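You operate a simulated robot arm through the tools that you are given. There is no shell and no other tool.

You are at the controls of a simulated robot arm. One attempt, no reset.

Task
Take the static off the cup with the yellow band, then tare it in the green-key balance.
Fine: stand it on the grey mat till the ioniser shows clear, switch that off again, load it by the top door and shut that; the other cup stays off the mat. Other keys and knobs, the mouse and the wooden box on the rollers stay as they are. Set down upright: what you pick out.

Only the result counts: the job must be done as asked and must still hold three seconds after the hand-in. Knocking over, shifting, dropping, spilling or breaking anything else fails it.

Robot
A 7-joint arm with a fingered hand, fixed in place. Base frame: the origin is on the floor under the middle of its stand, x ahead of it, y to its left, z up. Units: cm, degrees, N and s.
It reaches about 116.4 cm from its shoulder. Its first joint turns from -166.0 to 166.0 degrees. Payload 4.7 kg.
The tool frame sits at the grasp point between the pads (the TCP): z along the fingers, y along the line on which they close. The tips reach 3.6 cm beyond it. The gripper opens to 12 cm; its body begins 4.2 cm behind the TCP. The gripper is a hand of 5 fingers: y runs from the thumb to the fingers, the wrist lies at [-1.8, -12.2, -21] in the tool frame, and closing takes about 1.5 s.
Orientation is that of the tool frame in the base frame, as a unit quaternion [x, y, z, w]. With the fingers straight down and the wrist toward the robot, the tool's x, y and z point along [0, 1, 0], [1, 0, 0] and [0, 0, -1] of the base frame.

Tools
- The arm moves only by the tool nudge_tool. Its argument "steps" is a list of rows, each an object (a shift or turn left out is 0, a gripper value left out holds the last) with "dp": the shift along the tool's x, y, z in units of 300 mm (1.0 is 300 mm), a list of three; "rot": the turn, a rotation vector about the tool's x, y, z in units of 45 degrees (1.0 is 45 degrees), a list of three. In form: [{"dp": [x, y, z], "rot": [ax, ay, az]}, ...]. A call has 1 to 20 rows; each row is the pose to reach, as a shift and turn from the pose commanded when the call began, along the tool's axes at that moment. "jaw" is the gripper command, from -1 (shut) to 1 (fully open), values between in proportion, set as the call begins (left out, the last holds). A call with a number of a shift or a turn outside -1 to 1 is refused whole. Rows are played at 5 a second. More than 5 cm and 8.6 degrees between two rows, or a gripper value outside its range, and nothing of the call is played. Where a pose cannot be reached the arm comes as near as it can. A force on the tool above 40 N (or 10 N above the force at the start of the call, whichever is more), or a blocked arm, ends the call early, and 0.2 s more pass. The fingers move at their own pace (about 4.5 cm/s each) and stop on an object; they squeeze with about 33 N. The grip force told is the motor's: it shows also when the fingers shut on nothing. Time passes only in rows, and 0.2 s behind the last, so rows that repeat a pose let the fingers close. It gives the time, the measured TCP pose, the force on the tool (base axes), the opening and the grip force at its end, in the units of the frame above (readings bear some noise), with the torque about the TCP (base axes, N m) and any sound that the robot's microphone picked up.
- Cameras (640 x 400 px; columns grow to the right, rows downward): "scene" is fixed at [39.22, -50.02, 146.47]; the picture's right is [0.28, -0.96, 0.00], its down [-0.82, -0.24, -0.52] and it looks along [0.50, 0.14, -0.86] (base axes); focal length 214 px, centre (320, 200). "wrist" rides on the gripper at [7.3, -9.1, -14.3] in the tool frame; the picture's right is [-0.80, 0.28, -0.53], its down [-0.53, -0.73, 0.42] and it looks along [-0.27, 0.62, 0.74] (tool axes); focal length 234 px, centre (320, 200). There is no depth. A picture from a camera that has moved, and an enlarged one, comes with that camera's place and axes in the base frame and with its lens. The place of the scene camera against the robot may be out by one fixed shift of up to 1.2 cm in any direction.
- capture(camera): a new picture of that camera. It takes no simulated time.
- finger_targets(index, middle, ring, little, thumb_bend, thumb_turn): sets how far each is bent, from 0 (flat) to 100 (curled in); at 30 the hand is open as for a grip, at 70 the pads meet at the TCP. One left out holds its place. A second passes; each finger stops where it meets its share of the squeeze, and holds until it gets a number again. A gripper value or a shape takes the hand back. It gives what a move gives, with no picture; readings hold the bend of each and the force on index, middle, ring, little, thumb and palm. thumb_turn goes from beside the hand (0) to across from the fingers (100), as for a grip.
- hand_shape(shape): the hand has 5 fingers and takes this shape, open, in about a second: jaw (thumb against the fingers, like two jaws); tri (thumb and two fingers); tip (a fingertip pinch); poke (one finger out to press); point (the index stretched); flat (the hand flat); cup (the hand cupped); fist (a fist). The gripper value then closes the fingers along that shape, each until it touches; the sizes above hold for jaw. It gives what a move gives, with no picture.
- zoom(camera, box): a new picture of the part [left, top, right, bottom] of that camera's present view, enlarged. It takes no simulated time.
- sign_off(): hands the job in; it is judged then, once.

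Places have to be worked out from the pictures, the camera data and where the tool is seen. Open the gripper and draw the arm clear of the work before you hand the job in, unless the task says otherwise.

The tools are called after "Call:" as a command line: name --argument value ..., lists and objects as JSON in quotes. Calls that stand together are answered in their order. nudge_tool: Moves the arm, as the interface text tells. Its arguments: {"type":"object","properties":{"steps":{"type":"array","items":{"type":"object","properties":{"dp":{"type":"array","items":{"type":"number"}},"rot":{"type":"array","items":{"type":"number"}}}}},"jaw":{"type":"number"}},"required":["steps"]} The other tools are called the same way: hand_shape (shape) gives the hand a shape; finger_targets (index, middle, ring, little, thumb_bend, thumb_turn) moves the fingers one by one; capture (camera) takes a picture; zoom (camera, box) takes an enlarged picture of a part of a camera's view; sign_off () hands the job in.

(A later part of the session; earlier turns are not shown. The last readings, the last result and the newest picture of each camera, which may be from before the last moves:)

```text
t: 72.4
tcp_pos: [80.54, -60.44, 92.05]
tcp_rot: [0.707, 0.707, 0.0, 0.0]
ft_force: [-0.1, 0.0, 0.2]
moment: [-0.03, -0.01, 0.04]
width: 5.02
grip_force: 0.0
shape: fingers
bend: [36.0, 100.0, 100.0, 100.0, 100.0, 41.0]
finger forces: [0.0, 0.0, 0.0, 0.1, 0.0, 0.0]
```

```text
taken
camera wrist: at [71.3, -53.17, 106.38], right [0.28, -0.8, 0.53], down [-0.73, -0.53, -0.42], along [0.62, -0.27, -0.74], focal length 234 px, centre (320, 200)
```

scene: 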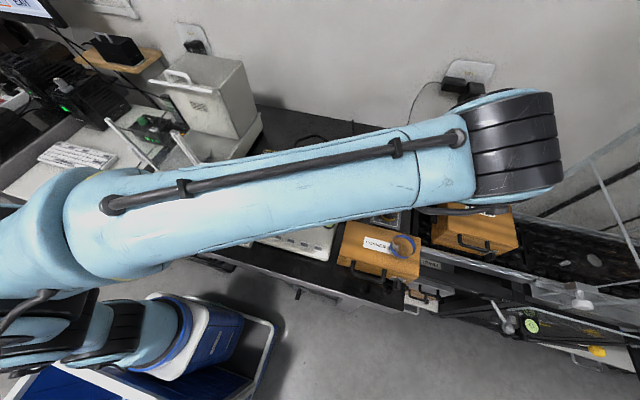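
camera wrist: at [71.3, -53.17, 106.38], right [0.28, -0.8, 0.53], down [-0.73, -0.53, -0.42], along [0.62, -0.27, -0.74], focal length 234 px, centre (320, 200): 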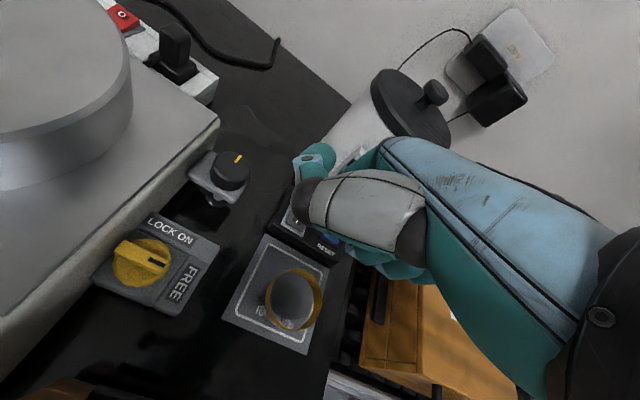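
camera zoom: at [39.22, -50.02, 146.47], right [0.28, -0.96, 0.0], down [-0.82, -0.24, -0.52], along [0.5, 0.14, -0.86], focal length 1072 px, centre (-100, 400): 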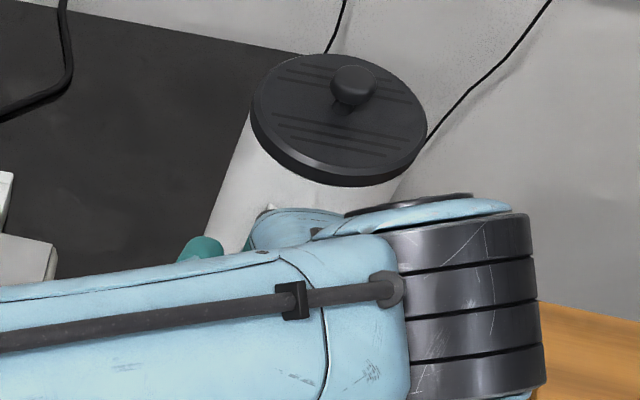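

The display is hidden at this height, so I'll back away to see it with the wrist camera.

Call:
nudge_tool --steps '[{"dp": [0, -0.08, -0.08]}, {"dp": [0.02, -0.18, -0.16]}, {"dp": [0.05, -0.28, -0.25]}, {"dp": [0.08, -0.37, -0.33]}, {"dp": [0.08, -0.37, -0.33]}]'

Call:
capture --camera "wrist"

Call:
zoom --camera "wrist" --box '[250, 130, 378, 230]'

```text
t: 73.6
tcp_pos: [69.24, -57.72, 101.98]
tcp_rot: [0.707, 0.707, 0.001, -0.001]
ft_force: [-0.3, 0.0, 0.4]
moment: [0.0, -0.01, 0.02]
width: 5.01
grip_force: 0.0
shape: fingers
bend: [36.0, 100.0, 100.0, 100.0, 100.0, 41.0]
finger forces: [0.1, 0.1, 0.1, 0.0, 0.1, 0.0]
```

```text
taken
camera wrist: at [60.23, -50.46, 116.24], right [0.28, -0.8, 0.53], down [-0.73, -0.53, -0.42], along [0.62, -0.27, -0.74], focal length 234 px, centre (320, 200)
```

wrist: 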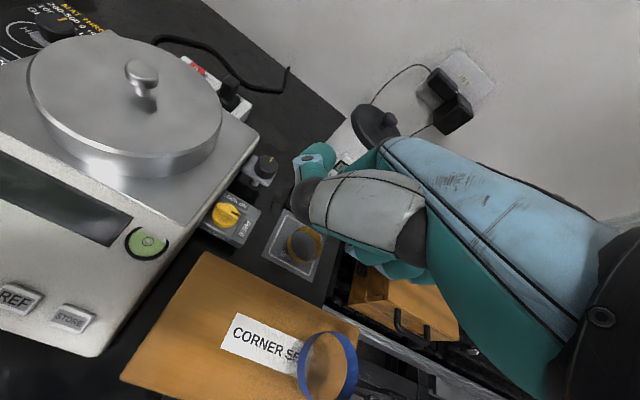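

```text
4.00 times, centred on (314, 180) of wrist
camera zoom: at [60.23, -50.46, 116.24], right [0.28, -0.8, 0.53], down [-0.73, -0.53, -0.42], along [0.62, -0.27, -0.74], focal length 937 px, centre (344, 280)
```

zoom: 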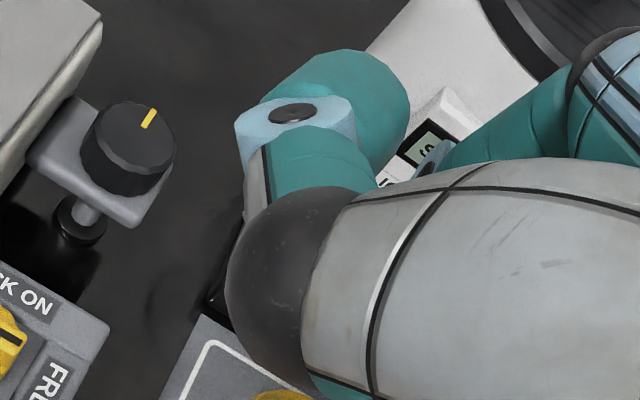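

I'll set the index to bend 22 and the thumb back to open so the display and switch are visible; the display still begins with "S".

Call:
finger_targets --index 20 --thumb_bend 30 --thumb_turn 100

Call:
zoom --camera "wrist" --box '[250, 110, 410, 210]'

```text
t: 74.6
tcp_pos: [69.37, -57.77, 101.88]
tcp_rot: [0.707, 0.707, 0.0, -0.001]
ft_force: [1.1, -0.3, 0.0]
moment: [0.0, -0.03, -0.01]
width: 13.99
grip_force: 0.0
shape: fingers
bend: [20.0, 100.0, 100.0, 100.0, 30.0, 98.0]
finger forces: [0.0, 0.1, 0.1, 0.0, 0.0, 0.1]
```

```text
4.00 times, centred on (330, 160) of wrist
camera zoom: at [60.26, -50.47, 116.2], right [0.28, -0.8, 0.53], down [-0.73, -0.53, -0.42], along [0.62, -0.27, -0.74], focal length 937 px, centre (280, 360)
```

zoom: 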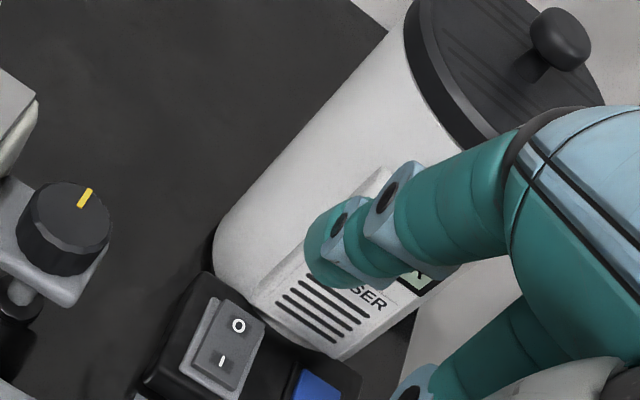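

The visible end of the display looks like an "R" ("CLEAR"?). I'll move up a little to read it fully.

Call:
nudge_tool --steps '[{"dp": [0, -0.05, -0.1]}, {"dp": [0, -0.1, -0.2]}, {"dp": [0, -0.15, -0.3]}, {"dp": [0, -0.15, -0.3]}]'

Call:
zoom --camera "wrist" --box '[230, 130, 390, 230]'

Call:
capture --camera "scene"

```text
t: 75.6
tcp_pos: [64.84, -58.19, 110.97]
tcp_rot: [0.707, 0.707, 0.0, 0.0]
ft_force: [-0.7, 0.5, 0.2]
moment: [0.0, -0.02, -0.02]
width: 14.02
grip_force: 0.1
shape: fingers
bend: [20.0, 100.0, 100.0, 100.0, 30.0, 98.0]
finger forces: [0.0, 0.0, 0.0, 0.1, 0.0, 0.1]
```

```text
4.00 times, centred on (310, 180) of wrist
camera zoom: at [55.73, -50.92, 125.31], right [0.28, -0.8, 0.53], down [-0.73, -0.53, -0.42], along [0.62, -0.27, -0.74], focal length 937 px, centre (360, 280)
```

zoom: 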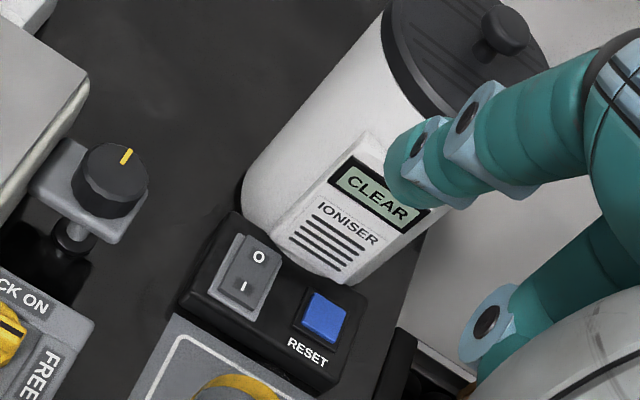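

```text
taken
```

scene: 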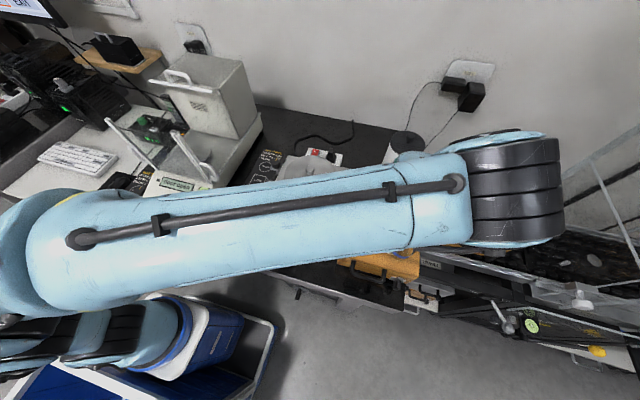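

The display reads "CLEAR" and the rocker is now tipped to I. Next I'll switch it off: move the straighter index over the O end (x ≈ 88.4), staying clear of the vent plate at x ≈ 89.9.

Call:
nudge_tool --steps '[{"dp": [-0.02, 0.1, 0.05]}, {"dp": [-0.04, 0.2, 0.12]}, {"dp": [-0.06, 0.3, 0.2]}, {"dp": [-0.08, 0.4, 0.3]}, {"dp": [-0.083, 0.485, 0.42]}, {"dp": [-0.083, 0.485, 0.53]}, {"dp": [-0.083, 0.485, 0.63]}, {"dp": [-0.083, 0.485, 0.63]}]'

Call:
capture --camera "wrist"

Call:
zoom --camera "wrist" --box '[240, 120, 368, 220]'

```text
t: 77.4
tcp_pos: [79.27, -60.56, 92.01]
tcp_rot: [0.707, 0.707, -0.001, -0.001]
ft_force: [-0.3, 0.4, 0.6]
moment: [0.02, 0.01, -0.04]
width: 13.97
grip_force: 0.1
shape: fingers
bend: [20.0, 100.0, 100.0, 100.0, 30.0, 98.0]
finger forces: [0.0, 0.0, 0.0, 0.0, 0.0, 0.1]
```

```text
taken
camera wrist: at [70.24, -53.28, 106.27], right [0.28, -0.8, 0.53], down [-0.73, -0.53, -0.42], along [0.62, -0.27, -0.74], focal length 234 px, centre (320, 200)
```

wrist: 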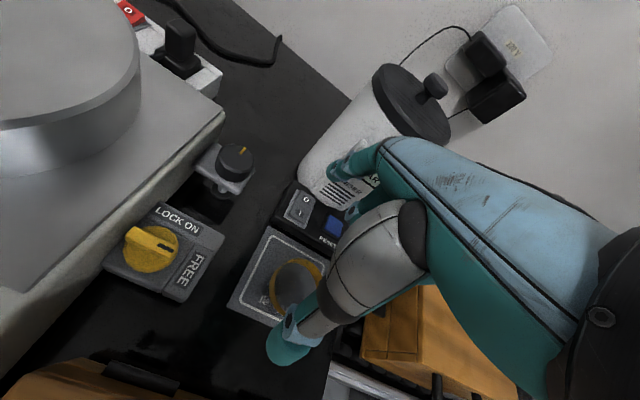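

```text
4.00 times, centred on (304, 170) of wrist
camera zoom: at [70.24, -53.28, 106.27], right [0.28, -0.8, 0.53], down [-0.73, -0.53, -0.42], along [0.62, -0.27, -0.74], focal length 937 px, centre (384, 320)
```

zoom: 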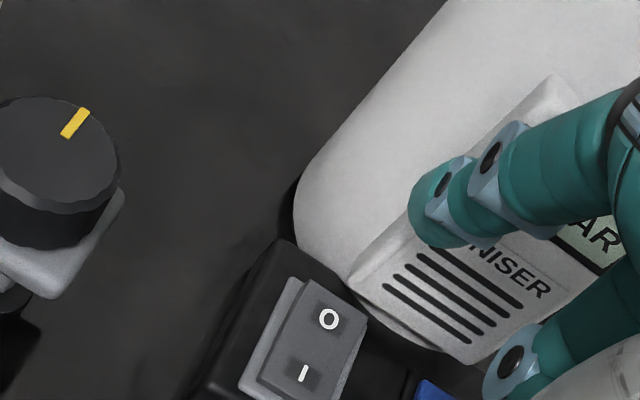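

The predicted descent brings the tip right onto the O end. I'll fold the thumb up first, then lower to just above contact.

Call:
finger_targets --thumb_bend 100 --thumb_turn 40

Call:
nudge_tool --steps '[{"dp": [0, 0, 0.06]}, {"dp": [0, 0, 0.12]}, {"dp": [0, 0, 0.15]}, {"dp": [0, 0, 0.15]}]'

Call:
nudge_tool --steps '[{"dp": [0, 0, 0.012]}, {"dp": [0, 0, 0.012]}]'

Call:
nudge_tool --steps '[{"dp": [0, 0, 0.01]}, {"dp": [0, 0, 0.01]}]'

```text
t: 78.4
tcp_pos: [79.46, -60.54, 92.01]
tcp_rot: [0.707, 0.707, 0.0, 0.0]
ft_force: [0.8, -0.1, -0.2]
moment: [-0.04, -0.04, 0.01]
width: 5.23
grip_force: 0.0
shape: fingers
bend: [20.0, 100.0, 100.0, 100.0, 100.0, 41.0]
finger forces: [0.0, 0.0, 0.0, 0.1, 0.0, 0.0]
```

```text
t: 79.4
tcp_pos: [79.39, -60.53, 87.52]
tcp_rot: [0.707, 0.707, 0.0, 0.0]
ft_force: [0.8, -0.1, -0.1]
moment: [-0.01, -0.03, 0.02]
width: 5.28
grip_force: 0.0
shape: fingers
bend: [20.0, 100.0, 100.0, 100.0, 100.0, 41.0]
finger forces: [0.0, 0.0, 0.0, 0.1, 0.0, 0.0]
```

```text
t: 80.0
tcp_pos: [79.34, -60.62, 87.18]
tcp_rot: [0.707, 0.707, 0.001, 0.0]
ft_force: [-0.5, -0.1, 0.4]
moment: [-0.02, 0.01, 0.0]
width: 5.23
grip_force: 0.0
shape: fingers
bend: [20.0, 100.0, 100.0, 100.0, 100.0, 41.0]
finger forces: [0.0, 0.1, 0.0, 0.1, 0.1, 0.0]
```

```text
t: 80.6
tcp_pos: [79.34, -60.66, 86.86]
tcp_rot: [0.707, 0.707, -0.001, 0.0]
ft_force: [0.2, 0.0, 0.4]
moment: [0.04, 0.0, -0.02]
width: 5.21
grip_force: 0.0
shape: fingers
bend: [20.0, 100.0, 100.0, 100.0, 100.0, 41.0]
finger forces: [0.0, 0.0, 0.0, 0.1, 0.0, 0.0]
```

No contact yet; stepping down further.

Call:
nudge_tool --steps '[{"dp": [0, 0, 0.01]}, {"dp": [0, 0, 0.01]}]'

Call:
nudge_tool --steps '[{"dp": [0, 0, 0.01]}, {"dp": [0, 0, 0.01]}]'

Call:
zoom --camera "wrist" --box '[240, 120, 368, 220]'

Call:
zoom --camera "scene" --box '[340, 120, 468, 200]'

```text
t: 81.2
tcp_pos: [79.38, -60.51, 86.63]
tcp_rot: [0.707, 0.707, -0.001, 0.0]
ft_force: [-0.2, 0.6, -0.6]
moment: [0.02, -0.03, -0.03]
width: 5.23
grip_force: 0.1
shape: fingers
bend: [20.0, 100.0, 100.0, 100.0, 100.0, 41.0]
finger forces: [0.1, 0.0, 0.0, 0.0, 0.0, 0.0]
```

```text
t: 81.8
tcp_pos: [79.35, -60.47, 86.32]
tcp_rot: [0.707, 0.707, 0.001, 0.0]
ft_force: [-0.8, -0.1, -0.2]
moment: [-0.02, 0.0, 0.01]
width: 5.22
grip_force: 0.0
shape: fingers
bend: [20.0, 100.0, 100.0, 100.0, 100.0, 41.0]
finger forces: [0.0, 0.0, 0.1, 0.1, 0.0, 0.0]
```

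```text
4.00 times, centred on (304, 170) of wrist
camera zoom: at [70.23, -53.24, 100.67], right [0.28, -0.8, 0.53], down [-0.73, -0.53, -0.42], along [0.62, -0.27, -0.74], focal length 937 px, centre (384, 320)
```

zoom: 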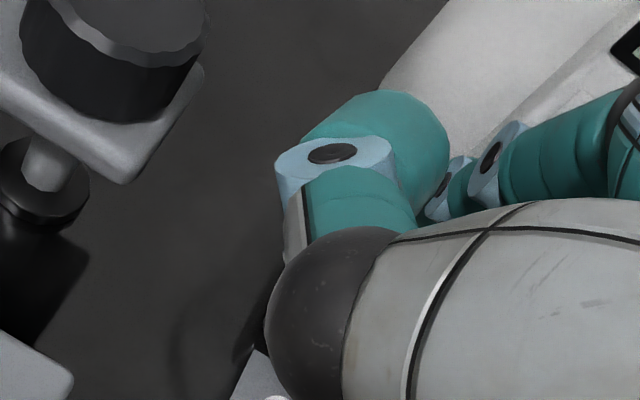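

```text
5.00 times, centred on (404, 160) of scene
camera zoom: at [39.22, -50.02, 146.47], right [0.28, -0.96, 0.0], down [-0.82, -0.24, -0.52], along [0.5, 0.14, -0.86], focal length 1072 px, centre (-100, 400)
```

zoom: 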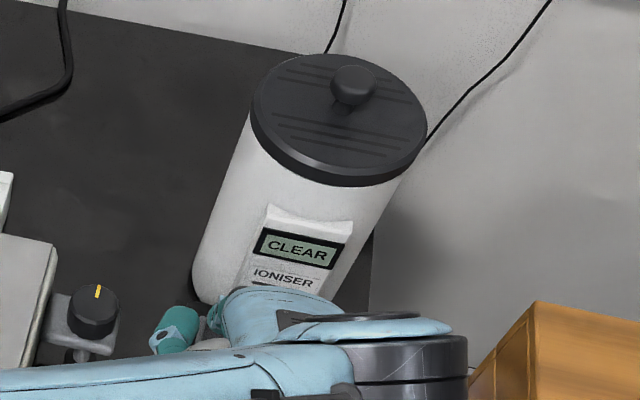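

Still no contact (display still CLEAR). The tip must be a bit shorter, so I'll shift +0.4 cm in x and keep stepping down.

Call:
nudge_tool --steps '[{"dp": [-0.008, 0.014, 0]}, {"dp": [-0.008, 0.014, 0.007]}, {"dp": [-0.008, 0.014, 0.007]}]'

Call:
nudge_tool --steps '[{"dp": [0, 0, 0.008]}, {"dp": [0, 0, 0.008]}]'

Call:
nudge_tool --steps '[{"dp": [0, 0, 0.008]}, {"dp": [0, 0, 0.008]}]'

Call:
zoom --camera "scene" --box '[340, 120, 468, 200]'

```text
t: 82.6
tcp_pos: [79.64, -60.77, 86.32]
tcp_rot: [0.707, 0.707, 0.001, 0.0]
ft_force: [-1.0, -0.4, -0.5]
moment: [-0.02, -0.02, 0.01]
width: 5.22
grip_force: 0.0
shape: fingers
bend: [20.0, 100.0, 100.0, 100.0, 100.0, 41.0]
finger forces: [0.1, 0.0, 0.0, 0.1, 0.1, 0.0]
```

```text
t: 83.2
tcp_pos: [79.79, -60.74, 86.01]
tcp_rot: [0.707, 0.707, 0.0, 0.0]
ft_force: [-0.3, -0.1, -1.1]
moment: [0.01, 0.0, 0.01]
width: 5.25
grip_force: 0.0
shape: fingers
bend: [20.0, 100.0, 100.0, 100.0, 100.0, 41.0]
finger forces: [0.0, 0.0, 0.0, 0.1, 0.0, 0.0]
```

```text
t: 83.8
tcp_pos: [79.82, -60.69, 85.67]
tcp_rot: [0.707, 0.707, 0.0, 0.0]
ft_force: [0.2, 0.0, 0.8]
moment: [-0.01, -0.04, 0.0]
width: 5.27
grip_force: 0.4
shape: fingers
bend: [20.0, 100.0, 100.0, 100.0, 100.0, 41.0]
finger forces: [0.2, 0.0, 0.0, 0.1, 0.0, 0.0]
```

```text
5.00 times, centred on (404, 160) of scene
camera zoom: at [39.22, -50.02, 146.47], right [0.28, -0.96, 0.0], down [-0.82, -0.24, -0.52], along [0.5, 0.14, -0.86], focal length 1072 px, centre (-100, 400)
```

zoom: 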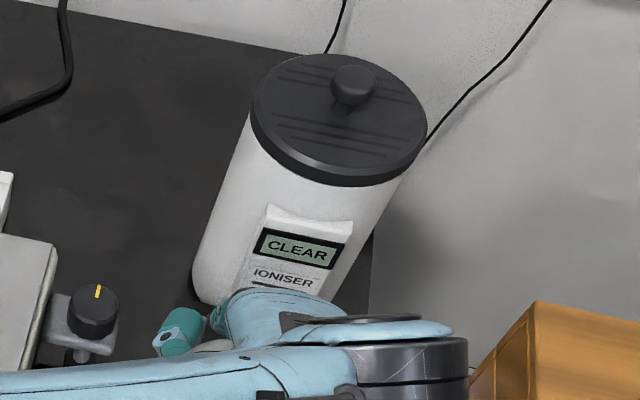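

First light contact at z = 85.67. Pressing down in small steps.

Call:
nudge_tool --steps '[{"dp": [0, 0, 0.008]}, {"dp": [0, 0, 0.008]}]'

Call:
nudge_tool --steps '[{"dp": [0, 0, 0.008]}, {"dp": [0, 0, 0.008]}]'

Call:
zoom --camera "scene" --box '[340, 120, 468, 200]'

```text
t: 84.4
tcp_pos: [79.84, -60.87, 85.33]
tcp_rot: [0.707, 0.707, 0.0, -0.001]
ft_force: [-0.7, 0.4, 0.1]
moment: [0.01, -0.05, 0.01]
width: 5.25
grip_force: 0.1
shape: fingers
bend: [20.0, 100.0, 100.0, 100.0, 100.0, 41.0]
finger forces: [0.5, 0.1, 0.0, 0.1, 0.0, 0.0]
```

```text
t: 85.0
tcp_pos: [79.7, -60.81, 85.24]
tcp_rot: [0.707, 0.707, 0.0, 0.0]
ft_force: [0.3, 0.0, 3.4]
moment: [0.03, -0.27, -0.02]
width: 5.3
grip_force: 1.8
shape: fingers
bend: [20.0, 100.0, 100.0, 100.0, 100.0, 41.0]
finger forces: [3.3, 0.1, 0.0, 0.0, 0.0, 0.0]
```

```text
5.00 times, centred on (404, 160) of scene
camera zoom: at [39.22, -50.02, 146.47], right [0.28, -0.96, 0.0], down [-0.82, -0.24, -0.52], along [0.5, 0.14, -0.86], focal length 1072 px, centre (-100, 400)
```

zoom: 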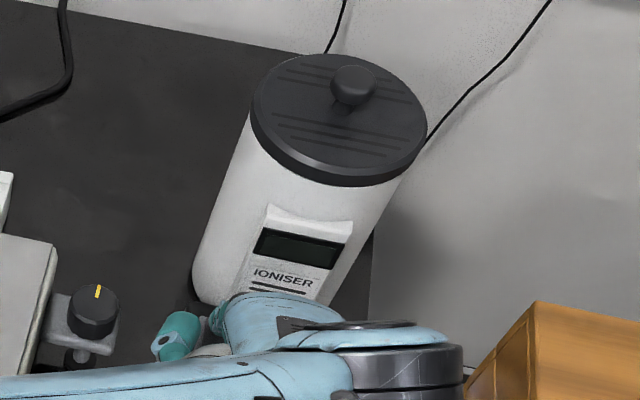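

The ioniser display is now dark, so it is off. I'll raise straight up and back away, then verify the switch.

Call:
nudge_tool --steps '[{"dp": [0, 0, -0.05]}, {"dp": [0, 0, -0.13]}, {"dp": [0, 0, -0.25]}, {"dp": [0, -0.03, -0.38]}, {"dp": [0.02, -0.12, -0.5]}, {"dp": [0.05, -0.25, -0.6]}, {"dp": [0.08, -0.37, -0.7]}, {"dp": [0.08, -0.45, -0.8]}, {"dp": [0.08, -0.45, -0.85]}]'

Call:
capture --camera "wrist"

Call:
zoom --camera "wrist" --box '[220, 150, 380, 300]'

```text
t: 87.0
tcp_pos: [66.18, -58.3, 111.01]
tcp_rot: [0.707, 0.707, 0.0, 0.0]
ft_force: [0.0, -0.3, 0.3]
moment: [-0.02, 0.04, -0.02]
width: 5.24
grip_force: 0.1
shape: fingers
bend: [20.0, 100.0, 100.0, 100.0, 100.0, 41.0]
finger forces: [0.1, 0.1, 0.0, 0.0, 0.0, 0.0]
```

```text
taken
camera wrist: at [57.14, -51.13, 125.24], right [0.28, -0.8, 0.52], down [-0.73, -0.53, -0.42], along [0.62, -0.27, -0.74], focal length 234 px, centre (320, 200)
```

wrist: 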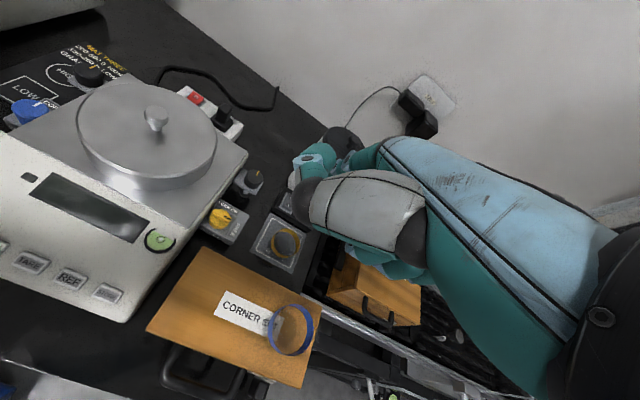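

```text
2.67 times, centred on (300, 225) of wrist
camera zoom: at [57.14, -51.13, 125.24], right [0.28, -0.8, 0.52], down [-0.73, -0.53, -0.42], along [0.62, -0.27, -0.74], focal length 624 px, centre (373, 133)
```

zoom: 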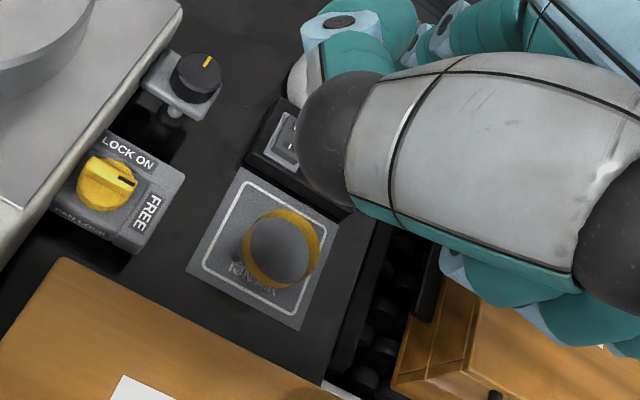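

The cup is still upright on the mat. I'll switch to the tri grip, tilt the hand 9° forward (needed for the chamber), and position above the cup at (77.55, -62.4).

Call:
hand_shape --shape "tri"

Call:
nudge_tool --steps '[{"dp": [-0.03, 0.08, 0.05], "rot": [0.05, 0, 0]}, {"dp": [-0.06, 0.17, 0.1], "rot": [0.1, 0, 0]}, {"dp": [-0.09, 0.26, 0.17], "rot": [0.15, 0, 0]}, {"dp": [-0.12, 0.35, 0.25], "rot": [0.2, 0, 0]}, {"dp": [-0.13, 0.386, 0.33], "rot": [0.2, 0, 0]}, {"dp": [-0.13, 0.386, 0.37], "rot": [0.2, 0, 0]}, {"dp": [-0.13, 0.386, 0.37], "rot": [0.2, 0, 0]}]' --jaw 0.25

Call:
capture --camera "wrist"

Call:
zoom --camera "wrist" --box '[220, 160, 412, 380]'

```text
t: 87.9
tcp_pos: [66.34, -58.36, 110.83]
tcp_rot: [0.707, 0.707, 0.0, 0.0]
ft_force: [0.3, -0.1, 0.0]
moment: [-0.04, -0.02, 0.01]
width: 11.97
grip_force: 0.0
shape: tri
bend: [30.0, 30.0, 99.0, 99.0, 30.0, 97.0]
finger forces: [0.0, 0.0, 0.0, 0.0, 0.0, 0.0]
```

```text
t: 89.5
tcp_pos: [77.89, -62.14, 99.69]
tcp_rot: [0.705, 0.705, -0.055, -0.056]
ft_force: [-0.4, -0.2, 0.0]
moment: [0.0, -0.03, 0.0]
width: 7.54
grip_force: 0.1
shape: tri
bend: [73.0, 40.0, 99.0, 99.0, 64.0, 100.0]
finger forces: [0.1, 0.0, 0.1, 0.0, 0.0, 0.0]
```

```text
taken
camera wrist: at [71.14, -55.04, 115.26], right [0.36, -0.8, 0.47], down [-0.79, -0.53, -0.3], along [0.5, -0.27, -0.83], focal length 234 px, centre (320, 200)
```

wrist: 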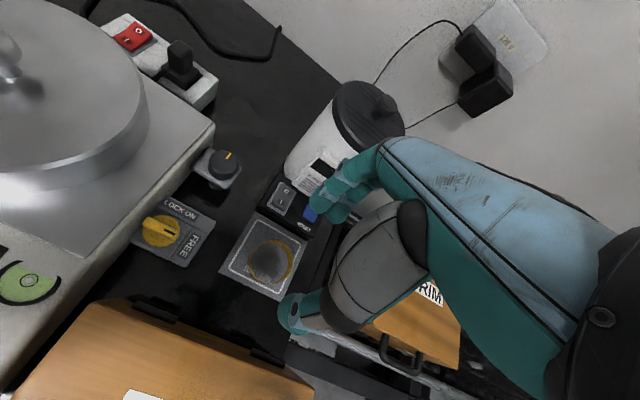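

```text
1.82 times, centred on (316, 270) of wrist
camera zoom: at [71.14, -55.04, 115.26], right [0.36, -0.8, 0.47], down [-0.79, -0.53, -0.3], along [0.5, -0.27, -0.83], focal length 426 px, centre (327, 73)
```

zoom: 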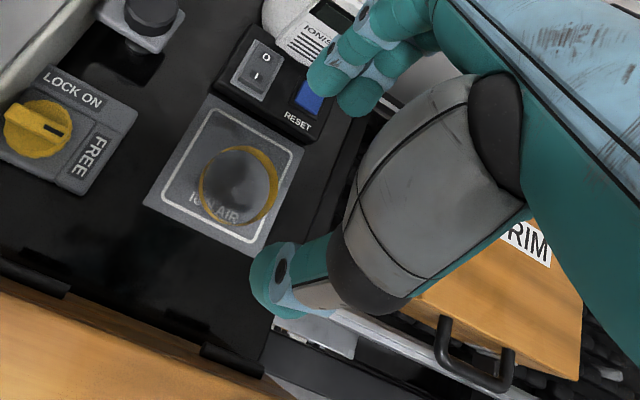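

The switch is confirmed off and the cup is at about (77.5, -62.5). I'll descend vertically around the cup (compensating for the tilt), first to z ≈ 90.

Call:
nudge_tool --steps '[{"dp": [0, 0.0168, 0.1065]}, {"dp": [0, 0.0336, 0.213]}, {"dp": [0, 0.0504, 0.3194]}, {"dp": [0, 0.0504, 0.3194]}]'

Call:
zoom --camera "wrist" --box '[220, 160, 412, 380]'

```text
t: 90.5
tcp_pos: [77.87, -62.44, 89.93]
tcp_rot: [0.705, 0.705, -0.055, -0.056]
ft_force: [0.0, -0.3, -0.1]
moment: [0.01, 0.04, 0.03]
width: 7.53
grip_force: 0.1
shape: tri
bend: [73.0, 40.0, 99.0, 99.0, 64.0, 100.0]
finger forces: [0.0, 0.0, 0.0, 0.0, 0.1, 0.0]
```

```text
1.82 times, centred on (316, 270) of wrist
camera zoom: at [71.17, -55.11, 105.52], right [0.36, -0.8, 0.47], down [-0.79, -0.53, -0.3], along [0.5, -0.27, -0.83], focal length 426 px, centre (327, 73)
```

zoom: 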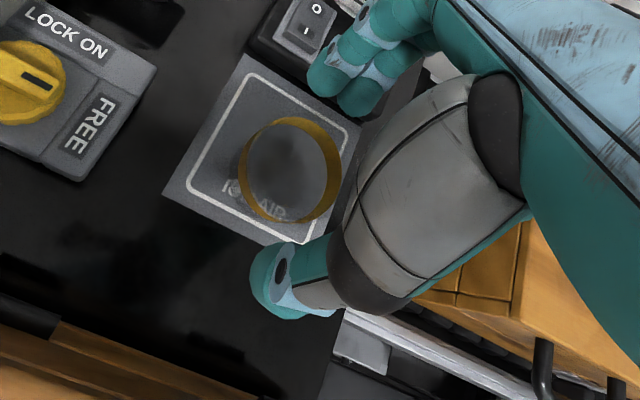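

Alignment is good. Descending the last 3.6 cm to grasp height.

Call:
nudge_tool --steps '[{"dp": [0, 0.005, 0.03]}, {"dp": [0, 0.01, 0.06]}, {"dp": [0, 0.0145, 0.09]}, {"dp": [0, 0.0187, 0.1186]}, {"dp": [0, 0.0187, 0.1186]}]'

Call:
zoom --camera "wrist" --box '[220, 160, 412, 380]'

```text
t: 91.7
tcp_pos: [77.81, -62.22, 86.27]
tcp_rot: [0.705, 0.705, -0.055, -0.055]
ft_force: [0.0, 0.5, -0.3]
moment: [0.02, 0.0, 0.01]
width: 7.54
grip_force: 0.1
shape: tri
bend: [73.0, 40.0, 99.0, 99.0, 64.0, 100.0]
finger forces: [0.0, 0.0, 0.0, 0.0, 0.0, 0.1]
```

```text
1.82 times, centred on (316, 270) of wrist
camera zoom: at [71.07, -55.01, 101.85], right [0.36, -0.8, 0.47], down [-0.79, -0.53, -0.3], along [0.5, -0.27, -0.83], focal length 426 px, centre (327, 73)
```

zoom: 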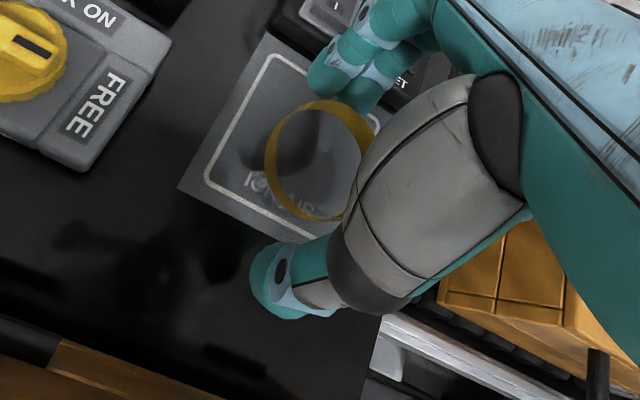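

No contact and the cup is between the digits. Closing the grip now.

Call:
nudge_tool --steps '[{"dp": [0, 0, 0]}, {"dp": [0, 0, 0]}, {"dp": [0, 0, 0]}, {"dp": [0, 0, 0]}, {"dp": [0, 0, 0]}, {"dp": [0, 0, 0]}, {"dp": [0, 0, 0]}, {"dp": [0, 0, 0]}]' --jaw -0.4

Call:
zoom --camera "wrist" --box '[220, 160, 412, 380]'

```text
t: 93.5
tcp_pos: [77.75, -62.26, 86.45]
tcp_rot: [0.705, 0.705, -0.055, -0.056]
ft_force: [-0.5, 0.1, -0.5]
moment: [0.02, -0.04, 0.04]
width: 4.51
grip_force: 33.7
shape: tri
bend: [74.0, 50.0, 100.0, 100.0, 73.0, 100.0]
finger forces: [14.2, 14.5, 0.0, 0.0, 27.1, 0.1]
```

```text
1.82 times, centred on (316, 270) of wrist
camera zoom: at [71.07, -55.01, 101.85], right [0.36, -0.8, 0.47], down [-0.79, -0.53, -0.3], along [0.5, -0.27, -0.83], focal length 426 px, centre (327, 73)
```

zoom: 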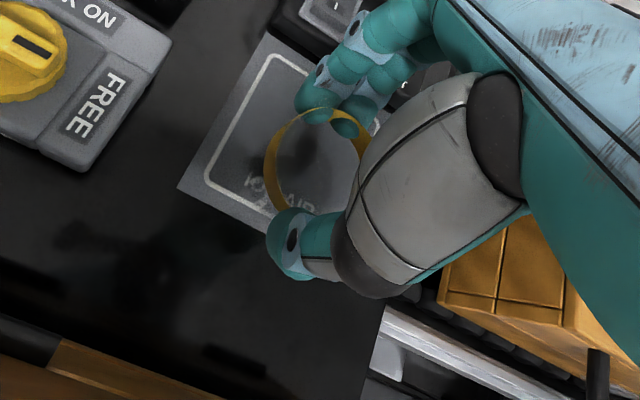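

Gripped at 33 N. Lifting vertically and checking the cup stays level.

Call:
nudge_tool --steps '[{"dp": [0, -0.0026, -0.0165]}, {"dp": [0, -0.0078, -0.0494]}, {"dp": [0, -0.0156, -0.0988]}, {"dp": [0, -0.026, -0.1647]}, {"dp": [0, -0.0416, -0.2635]}, {"dp": [0, -0.0598, -0.379]}, {"dp": [0, -0.0598, -0.379]}]'

Call:
zoom --camera "wrist" --box '[220, 160, 412, 380]'

Call:
zoom --camera "wrist" --box '[270, 210, 350, 300]'

```text
t: 95.1
tcp_pos: [78.01, -62.17, 97.75]
tcp_rot: [0.705, 0.705, -0.056, -0.056]
ft_force: [0.4, 0.4, 0.2]
moment: [0.0, -0.01, -0.01]
width: 4.5
grip_force: 33.2
shape: tri
bend: [74.0, 50.0, 100.0, 100.0, 73.0, 100.0]
finger forces: [14.1, 14.5, 0.1, 0.0, 27.0, 0.1]
```

```text
1.82 times, centred on (316, 270) of wrist
camera zoom: at [71.32, -54.95, 113.37], right [0.36, -0.8, 0.47], down [-0.79, -0.53, -0.3], along [0.5, -0.27, -0.83], focal length 426 px, centre (327, 73)
```

zoom: 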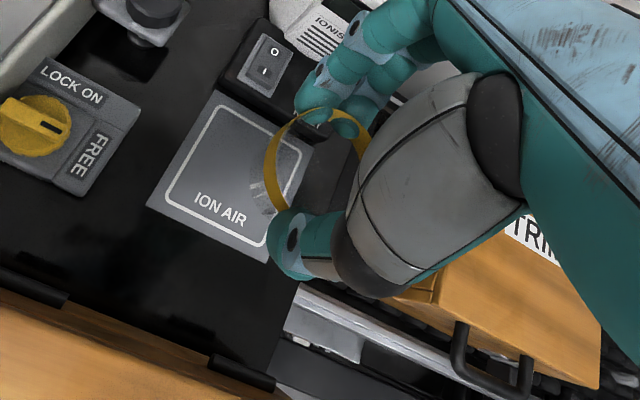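

```text
4.44 times, centred on (310, 255) of wrist
camera zoom: at [71.32, -54.95, 113.37], right [0.36, -0.8, 0.47], down [-0.79, -0.53, -0.3], along [0.5, -0.27, -0.83], focal length 1041 px, centre (364, -44)
```

zoom: 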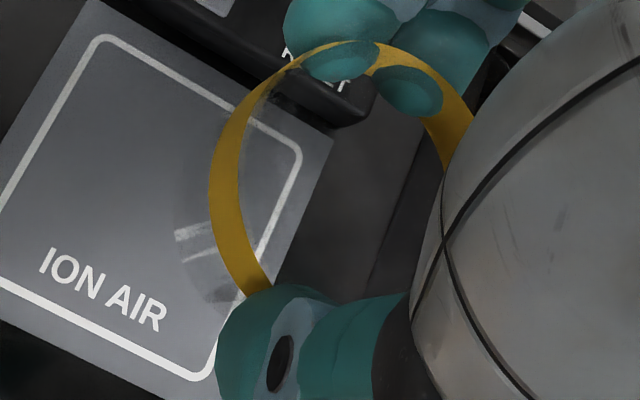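

The cup is held level. I'll carry it up and across toward the balance in several moves, keeping the cup bottom above 113 when crossing the chamber walls.

Call:
nudge_tool --steps '[{"dp": [0.09, -0.06, -0.06]}, {"dp": [0.19, -0.13, -0.115]}, {"dp": [0.29, -0.2, -0.17]}, {"dp": [0.39, -0.27, -0.226]}, {"dp": [0.49, -0.34, -0.283]}, {"dp": [0.59, -0.41, -0.34]}, {"dp": [0.69, -0.48, -0.397]}, {"dp": [0.8, -0.55, -0.457]}, {"dp": [0.907, -0.622, -0.518]}, {"dp": [0.907, -0.622, -0.518]}]'

Call:
nudge_tool --steps '[{"dp": [0.12, -0.004, -0.024]}, {"dp": [0.25, -0.008, -0.048]}, {"dp": [0.38, -0.012, -0.072]}, {"dp": [0.51, -0.016, -0.096]}, {"dp": [0.64, -0.02, -0.12]}, {"dp": [0.77, -0.023, -0.145]}, {"dp": [0.9, -0.026, -0.165]}, {"dp": [0.9, -0.026, -0.165]}]'

Call:
capture --camera "wrist"

Call:
capture --camera "scene"

```text
t: 97.3
tcp_pos: [61.82, -35.02, 116.11]
tcp_rot: [0.704, 0.706, -0.055, -0.055]
ft_force: [-0.1, 0.0, -0.1]
moment: [0.02, 0.0, 0.0]
width: 4.49
grip_force: 33.1
shape: tri
bend: [74.0, 50.0, 100.0, 100.0, 73.0, 100.0]
finger forces: [14.2, 14.5, 0.1, 0.1, 27.0, 0.0]
```

```text
t: 99.1
tcp_pos: [61.92, -7.93, 121.07]
tcp_rot: [0.706, 0.704, -0.056, -0.055]
ft_force: [0.2, -0.5, 0.2]
moment: [0.02, 0.03, 0.02]
width: 4.51
grip_force: 32.5
shape: tri
bend: [74.0, 50.0, 100.0, 100.0, 73.0, 100.0]
finger forces: [14.0, 14.7, 0.0, 0.1, 27.1, 0.0]
```

```text
taken
camera wrist: at [55.19, -0.67, 136.67], right [0.36, -0.8, 0.47], down [-0.79, -0.53, -0.3], along [0.5, -0.27, -0.83], focal length 234 px, centre (320, 200)
```

wrist: 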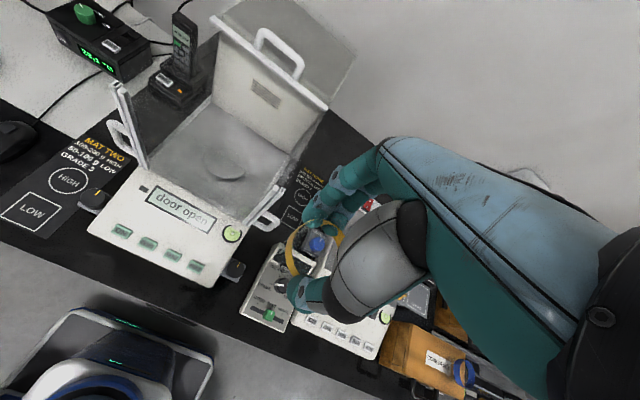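

```text
taken
```

scene: 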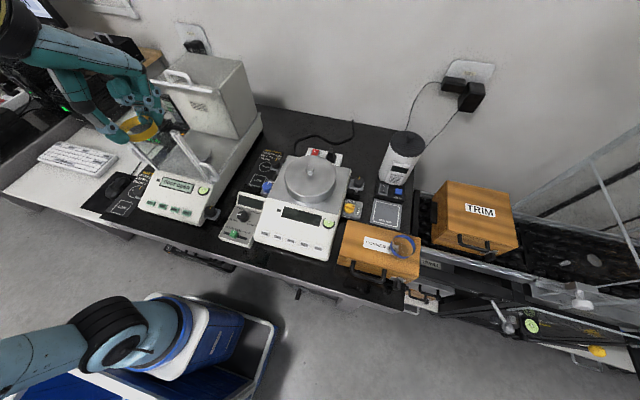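

All else is undisturbed. I'll zoom the scene view on the held cup and chamber to check the cup's attitude before crossing.

Call:
zoom --camera "scene" --box '[40, 30, 232, 150]'

Call:
zoom --camera "wrist" --box '[80, 60, 340, 230]'

```text
3.33 times, centred on (136, 90) of scene
camera zoom: at [39.22, -50.02, 146.47], right [0.28, -0.96, 0.0], down [-0.82, -0.24, -0.52], along [0.5, 0.14, -0.86], focal length 715 px, centre (933, 567)
```

zoom: 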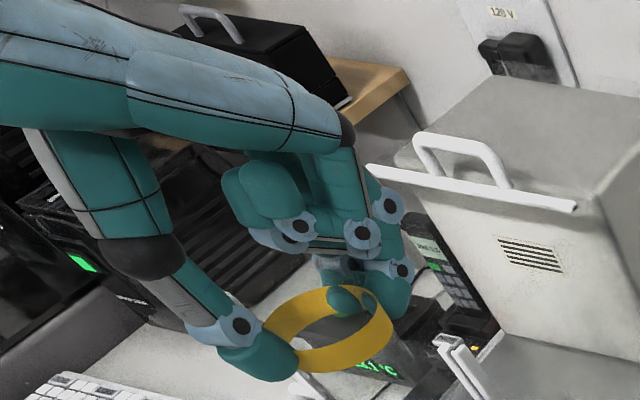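

```text
2.35 times, centred on (210, 145) of wrist
camera zoom: at [55.19, -0.67, 136.67], right [0.36, -0.8, 0.47], down [-0.79, -0.53, -0.3], along [0.5, -0.27, -0.83], focal length 551 px, centre (579, 329)
```

zoom: 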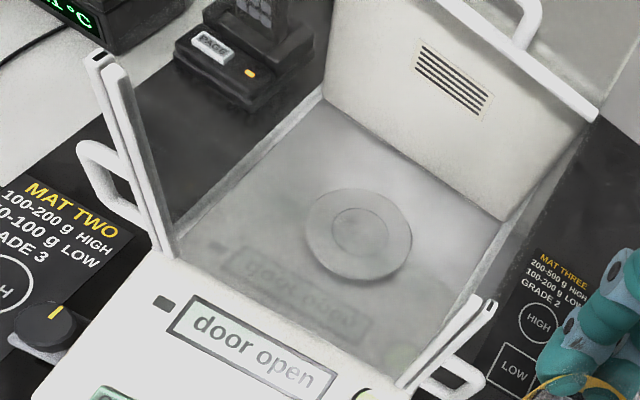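

The cup is level in the grip. I'll move over in front of the chamber, then above the opening at x ≈ 77.

Call:
nudge_tool --steps '[{"dp": [0.12, 0.03, -0.008]}, {"dp": [0.25, 0.066, -0.017]}, {"dp": [0.38, 0.1, -0.026]}, {"dp": [0.497, 0.133, -0.0345]}, {"dp": [0.497, 0.133, -0.0345]}]'

Call:
nudge_tool --steps '[{"dp": [0, 0.1, -0.0158]}, {"dp": [0, 0.2, -0.0316]}, {"dp": [0, 0.29, -0.0458]}, {"dp": [0, 0.362, -0.0572]}, {"dp": [0, 0.362, -0.0572]}]'

Call:
zoom --camera "scene" --box '[60, 10, 252, 130]'

Call:
capture --camera "wrist"

```text
t: 100.3
tcp_pos: [65.79, 6.93, 121.52]
tcp_rot: [0.706, 0.704, -0.055, -0.056]
ft_force: [0.5, 0.7, -0.1]
moment: [0.02, 0.01, -0.01]
width: 4.5
grip_force: 33.3
shape: tri
bend: [74.0, 50.0, 100.0, 100.0, 73.0, 100.0]
finger forces: [14.3, 14.8, 0.1, 0.1, 26.9, 0.1]
```

```text
t: 101.5
tcp_pos: [77.07, 6.94, 121.62]
tcp_rot: [0.704, 0.705, -0.055, -0.055]
ft_force: [0.9, -0.8, -0.2]
moment: [0.01, -0.02, 0.01]
width: 4.48
grip_force: 32.8
shape: tri
bend: [74.0, 50.0, 100.0, 100.0, 73.0, 100.0]
finger forces: [14.1, 14.8, 0.0, 0.0, 27.0, 0.0]
```

```text
3.33 times, centred on (156, 70) of scene
camera zoom: at [39.22, -50.02, 146.47], right [0.28, -0.96, 0.0], down [-0.82, -0.24, -0.52], along [0.5, 0.14, -0.86], focal length 715 px, centre (867, 633)
```

zoom: 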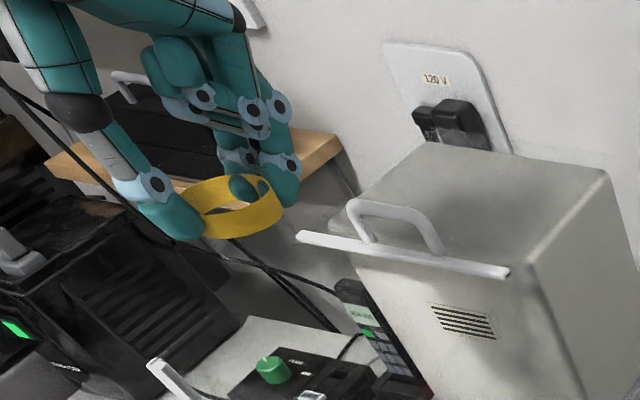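

```text
taken
camera wrist: at [70.27, 14.13, 137.1], right [0.36, -0.8, 0.48], down [-0.79, -0.53, -0.3], along [0.5, -0.27, -0.83], focal length 234 px, centre (320, 200)
```

wrist: 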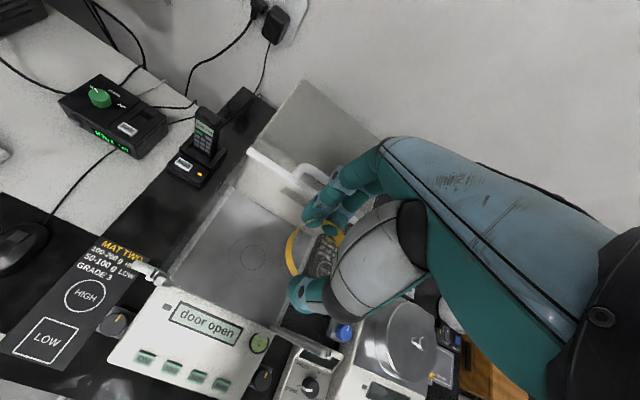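

Clearances to the open door bar look fine. Descending in stages, first to z ≈ 112.

Call:
nudge_tool --steps '[{"dp": [0, 0.0125, 0.079]}, {"dp": [0, 0.025, 0.158]}, {"dp": [0, 0.0375, 0.237]}, {"dp": [0, 0.05, 0.316]}, {"dp": [0, 0.05, 0.316]}]'

Call:
zoom --camera "scene" --box '[60, 30, 252, 150]'

Call:
zoom --camera "wrist" --box '[160, 130, 416, 350]'

```text
t: 102.7
tcp_pos: [76.86, 6.82, 111.92]
tcp_rot: [0.705, 0.705, -0.056, -0.055]
ft_force: [0.0, 0.5, 0.1]
moment: [0.0, 0.02, 0.0]
width: 4.5
grip_force: 33.4
shape: tri
bend: [74.0, 50.0, 100.0, 100.0, 73.0, 100.0]
finger forces: [14.1, 14.8, 0.0, 0.0, 26.9, 0.1]
```

```text
3.33 times, centred on (156, 90) of scene
camera zoom: at [39.22, -50.02, 146.47], right [0.28, -0.96, 0.0], down [-0.82, -0.24, -0.52], along [0.5, 0.14, -0.86], focal length 715 px, centre (867, 567)
```

zoom: 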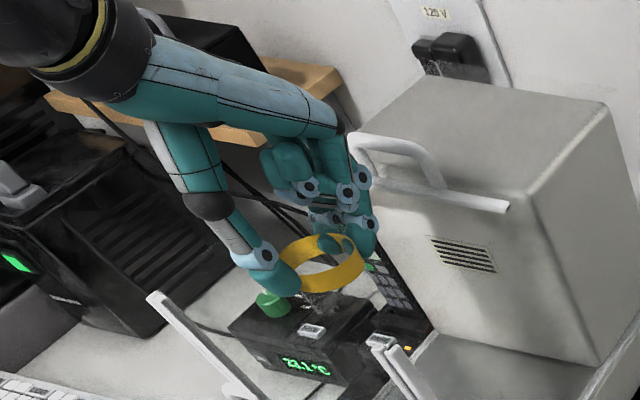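

```text
1.82 times, centred on (288, 240) of wrist
camera zoom: at [70.15, 14.08, 127.5], right [0.36, -0.8, 0.48], down [-0.79, -0.53, -0.3], along [0.5, -0.27, -0.83], focal length 426 px, centre (378, 127)
```

zoom: 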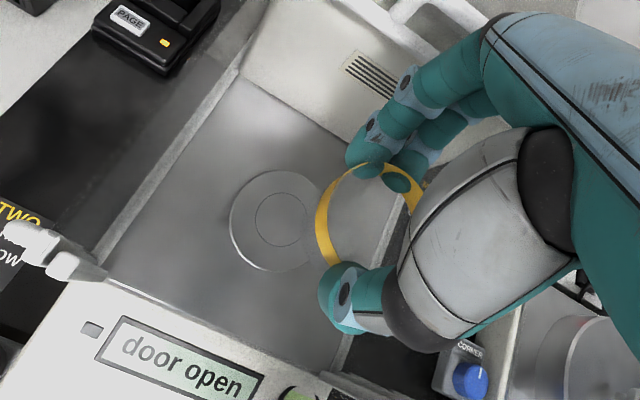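

No contact. Continuing down to z ≈ 103.

Call:
nudge_tool --steps '[{"dp": [0, 0.0117, 0.074]}, {"dp": [0, 0.0234, 0.148]}, {"dp": [0, 0.0351, 0.222]}, {"dp": [0, 0.0463, 0.293]}, {"dp": [0, 0.0463, 0.293]}]'

Call:
zoom --camera "scene" --box '[60, 40, 252, 160]'

Call:
zoom --camera "wrist" --box '[160, 130, 416, 350]'

```text
t: 103.9
tcp_pos: [76.96, 6.77, 102.95]
tcp_rot: [0.705, 0.705, -0.055, -0.055]
ft_force: [-0.3, 0.2, -0.2]
moment: [0.01, 0.02, -0.01]
width: 4.48
grip_force: 33.0
shape: tri
bend: [74.0, 50.0, 100.0, 100.0, 73.0, 100.0]
finger forces: [14.2, 14.9, 0.0, 0.0, 26.7, 0.0]
```

```text
3.33 times, centred on (156, 100) of scene
camera zoom: at [39.22, -50.02, 146.47], right [0.28, -0.96, 0.0], down [-0.82, -0.24, -0.52], along [0.5, 0.14, -0.86], focal length 715 px, centre (867, 533)
```

zoom: 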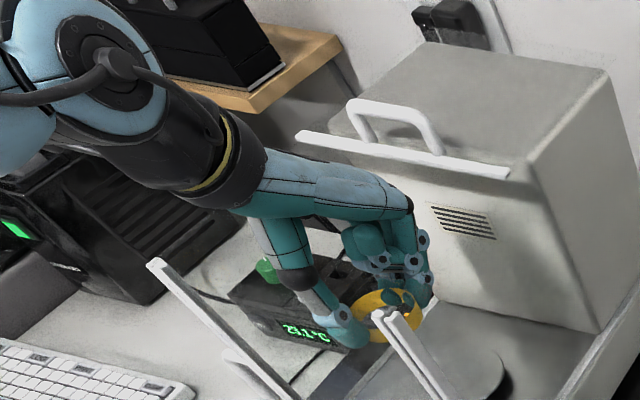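

```text
1.82 times, centred on (288, 240) of wrist
camera zoom: at [70.23, 14.13, 118.5], right [0.36, -0.8, 0.47], down [-0.79, -0.53, -0.3], along [0.5, -0.27, -0.83], focal length 426 px, centre (378, 127)
```

zoom: 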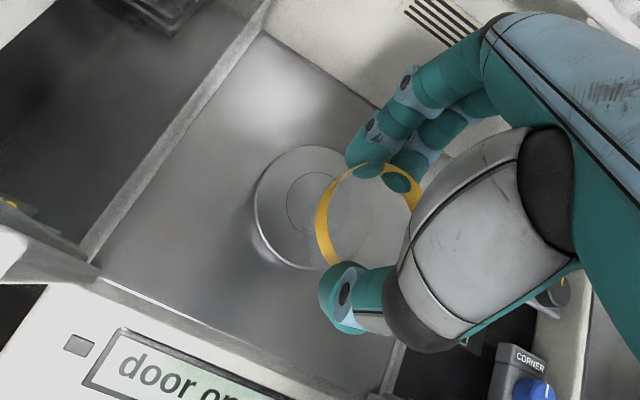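

Plenty of clearance at the wrist and walls. I'll descend to z ≈ 97 while shifting forward to x ≈ 80.5, over the pan.

Call:
nudge_tool --steps '[{"dp": [0, 0.0146, 0.039]}, {"dp": [0, 0.0292, 0.0781]}, {"dp": [0.001, 0.0688, 0.111]}, {"dp": [0.002, 0.1083, 0.1443]}, {"dp": [0.003, 0.1478, 0.1775]}, {"dp": [0.003, 0.1478, 0.1775]}]'

Call:
zoom --camera "scene" --box '[60, 40, 252, 160]'

Call:
zoom --camera "wrist" --box '[160, 130, 416, 350]'

```text
t: 105.3
tcp_pos: [80.61, 6.87, 97.04]
tcp_rot: [0.705, 0.705, -0.056, -0.056]
ft_force: [0.3, 0.3, -0.1]
moment: [0.0, 0.0, 0.0]
width: 4.49
grip_force: 32.7
shape: tri
bend: [74.0, 50.0, 100.0, 100.0, 73.0, 100.0]
finger forces: [14.3, 15.0, 0.0, 0.0, 26.9, 0.1]
```

```text
3.33 times, centred on (156, 100) of scene
camera zoom: at [39.22, -50.02, 146.47], right [0.28, -0.96, 0.0], down [-0.82, -0.24, -0.52], along [0.5, 0.14, -0.86], focal length 715 px, centre (867, 533)
```

zoom: 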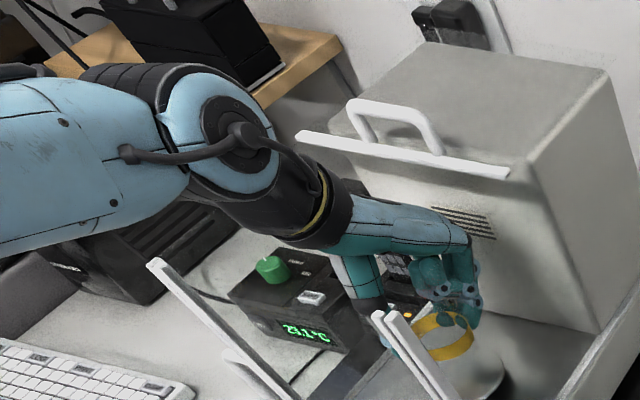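

```text
1.82 times, centred on (288, 240) of wrist
camera zoom: at [73.88, 14.14, 112.61], right [0.36, -0.8, 0.47], down [-0.79, -0.53, -0.3], along [0.5, -0.27, -0.83], focal length 426 px, centre (378, 127)
```

zoom: 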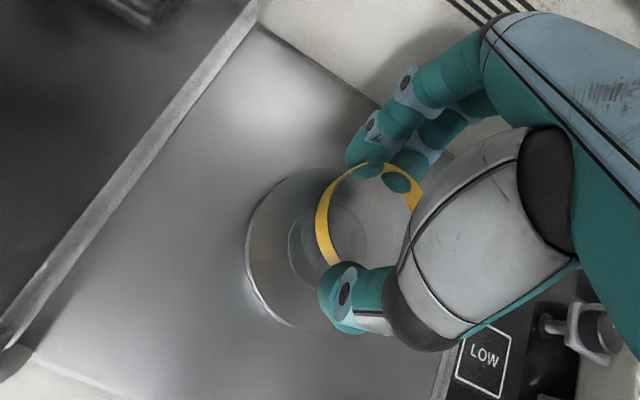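

The cup is over the pan (pan centre ≈ (79.6, 6.3)). I'll nudge y by -0.5 cm and begin fine descent.

Call:
nudge_tool --steps '[{"dp": [-0.008, 0.0037, 0.0231]}, {"dp": [-0.0167, 0.0073, 0.0461]}, {"dp": [-0.0167, 0.0073, 0.0461]}]'

Call:
nudge_tool --steps '[{"dp": [0, 0.001, 0.0066]}, {"dp": [0, 0.001, 0.0066]}]'

Call:
nudge_tool --steps '[{"dp": [0, 0.001, 0.0066]}, {"dp": [0, 0.001, 0.0066]}]'

Call:
zoom --camera "wrist" --box '[160, 130, 416, 350]'

```text
t: 106.1
tcp_pos: [80.52, 6.39, 95.61]
tcp_rot: [0.705, 0.705, -0.054, -0.055]
ft_force: [0.7, -0.1, 4.7]
moment: [0.01, -0.06, 0.02]
width: 4.49
grip_force: 32.6
shape: tri
bend: [74.0, 50.0, 100.0, 100.0, 73.0, 100.0]
finger forces: [14.6, 15.1, 0.0, 0.0, 27.9, 0.0]
```

```text
t: 106.7
tcp_pos: [80.58, 6.39, 95.56]
tcp_rot: [0.706, 0.704, -0.054, -0.054]
ft_force: [-2.0, 0.4, 14.5]
moment: [0.02, -0.16, 0.01]
width: 4.6
grip_force: 33.8
shape: tri
bend: [74.0, 50.0, 100.0, 100.0, 73.0, 100.0]
finger forces: [15.4, 16.1, 0.0, 0.0, 31.6, 0.0]
```

```text
t: 107.3
tcp_pos: [80.61, 6.4, 95.38]
tcp_rot: [0.704, 0.706, -0.054, -0.054]
ft_force: [-0.8, -0.3, 24.4]
moment: [0.02, -0.27, -0.02]
width: 4.59
grip_force: 33.3
shape: tri
bend: [75.0, 50.0, 100.0, 100.0, 73.0, 100.0]
finger forces: [16.7, 17.5, 0.0, 0.0, 32.5, 0.1]
```

```text
1.82 times, centred on (288, 240) of wrist
camera zoom: at [73.78, 13.64, 110.97], right [0.36, -0.8, 0.48], down [-0.79, -0.53, -0.31], along [0.5, -0.27, -0.82], focal length 426 px, centre (378, 127)
```

zoom: 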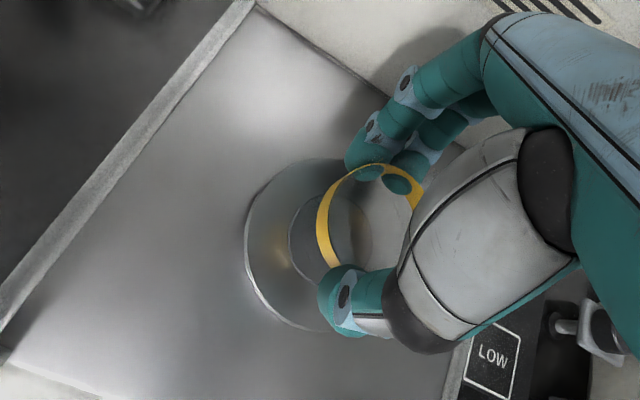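

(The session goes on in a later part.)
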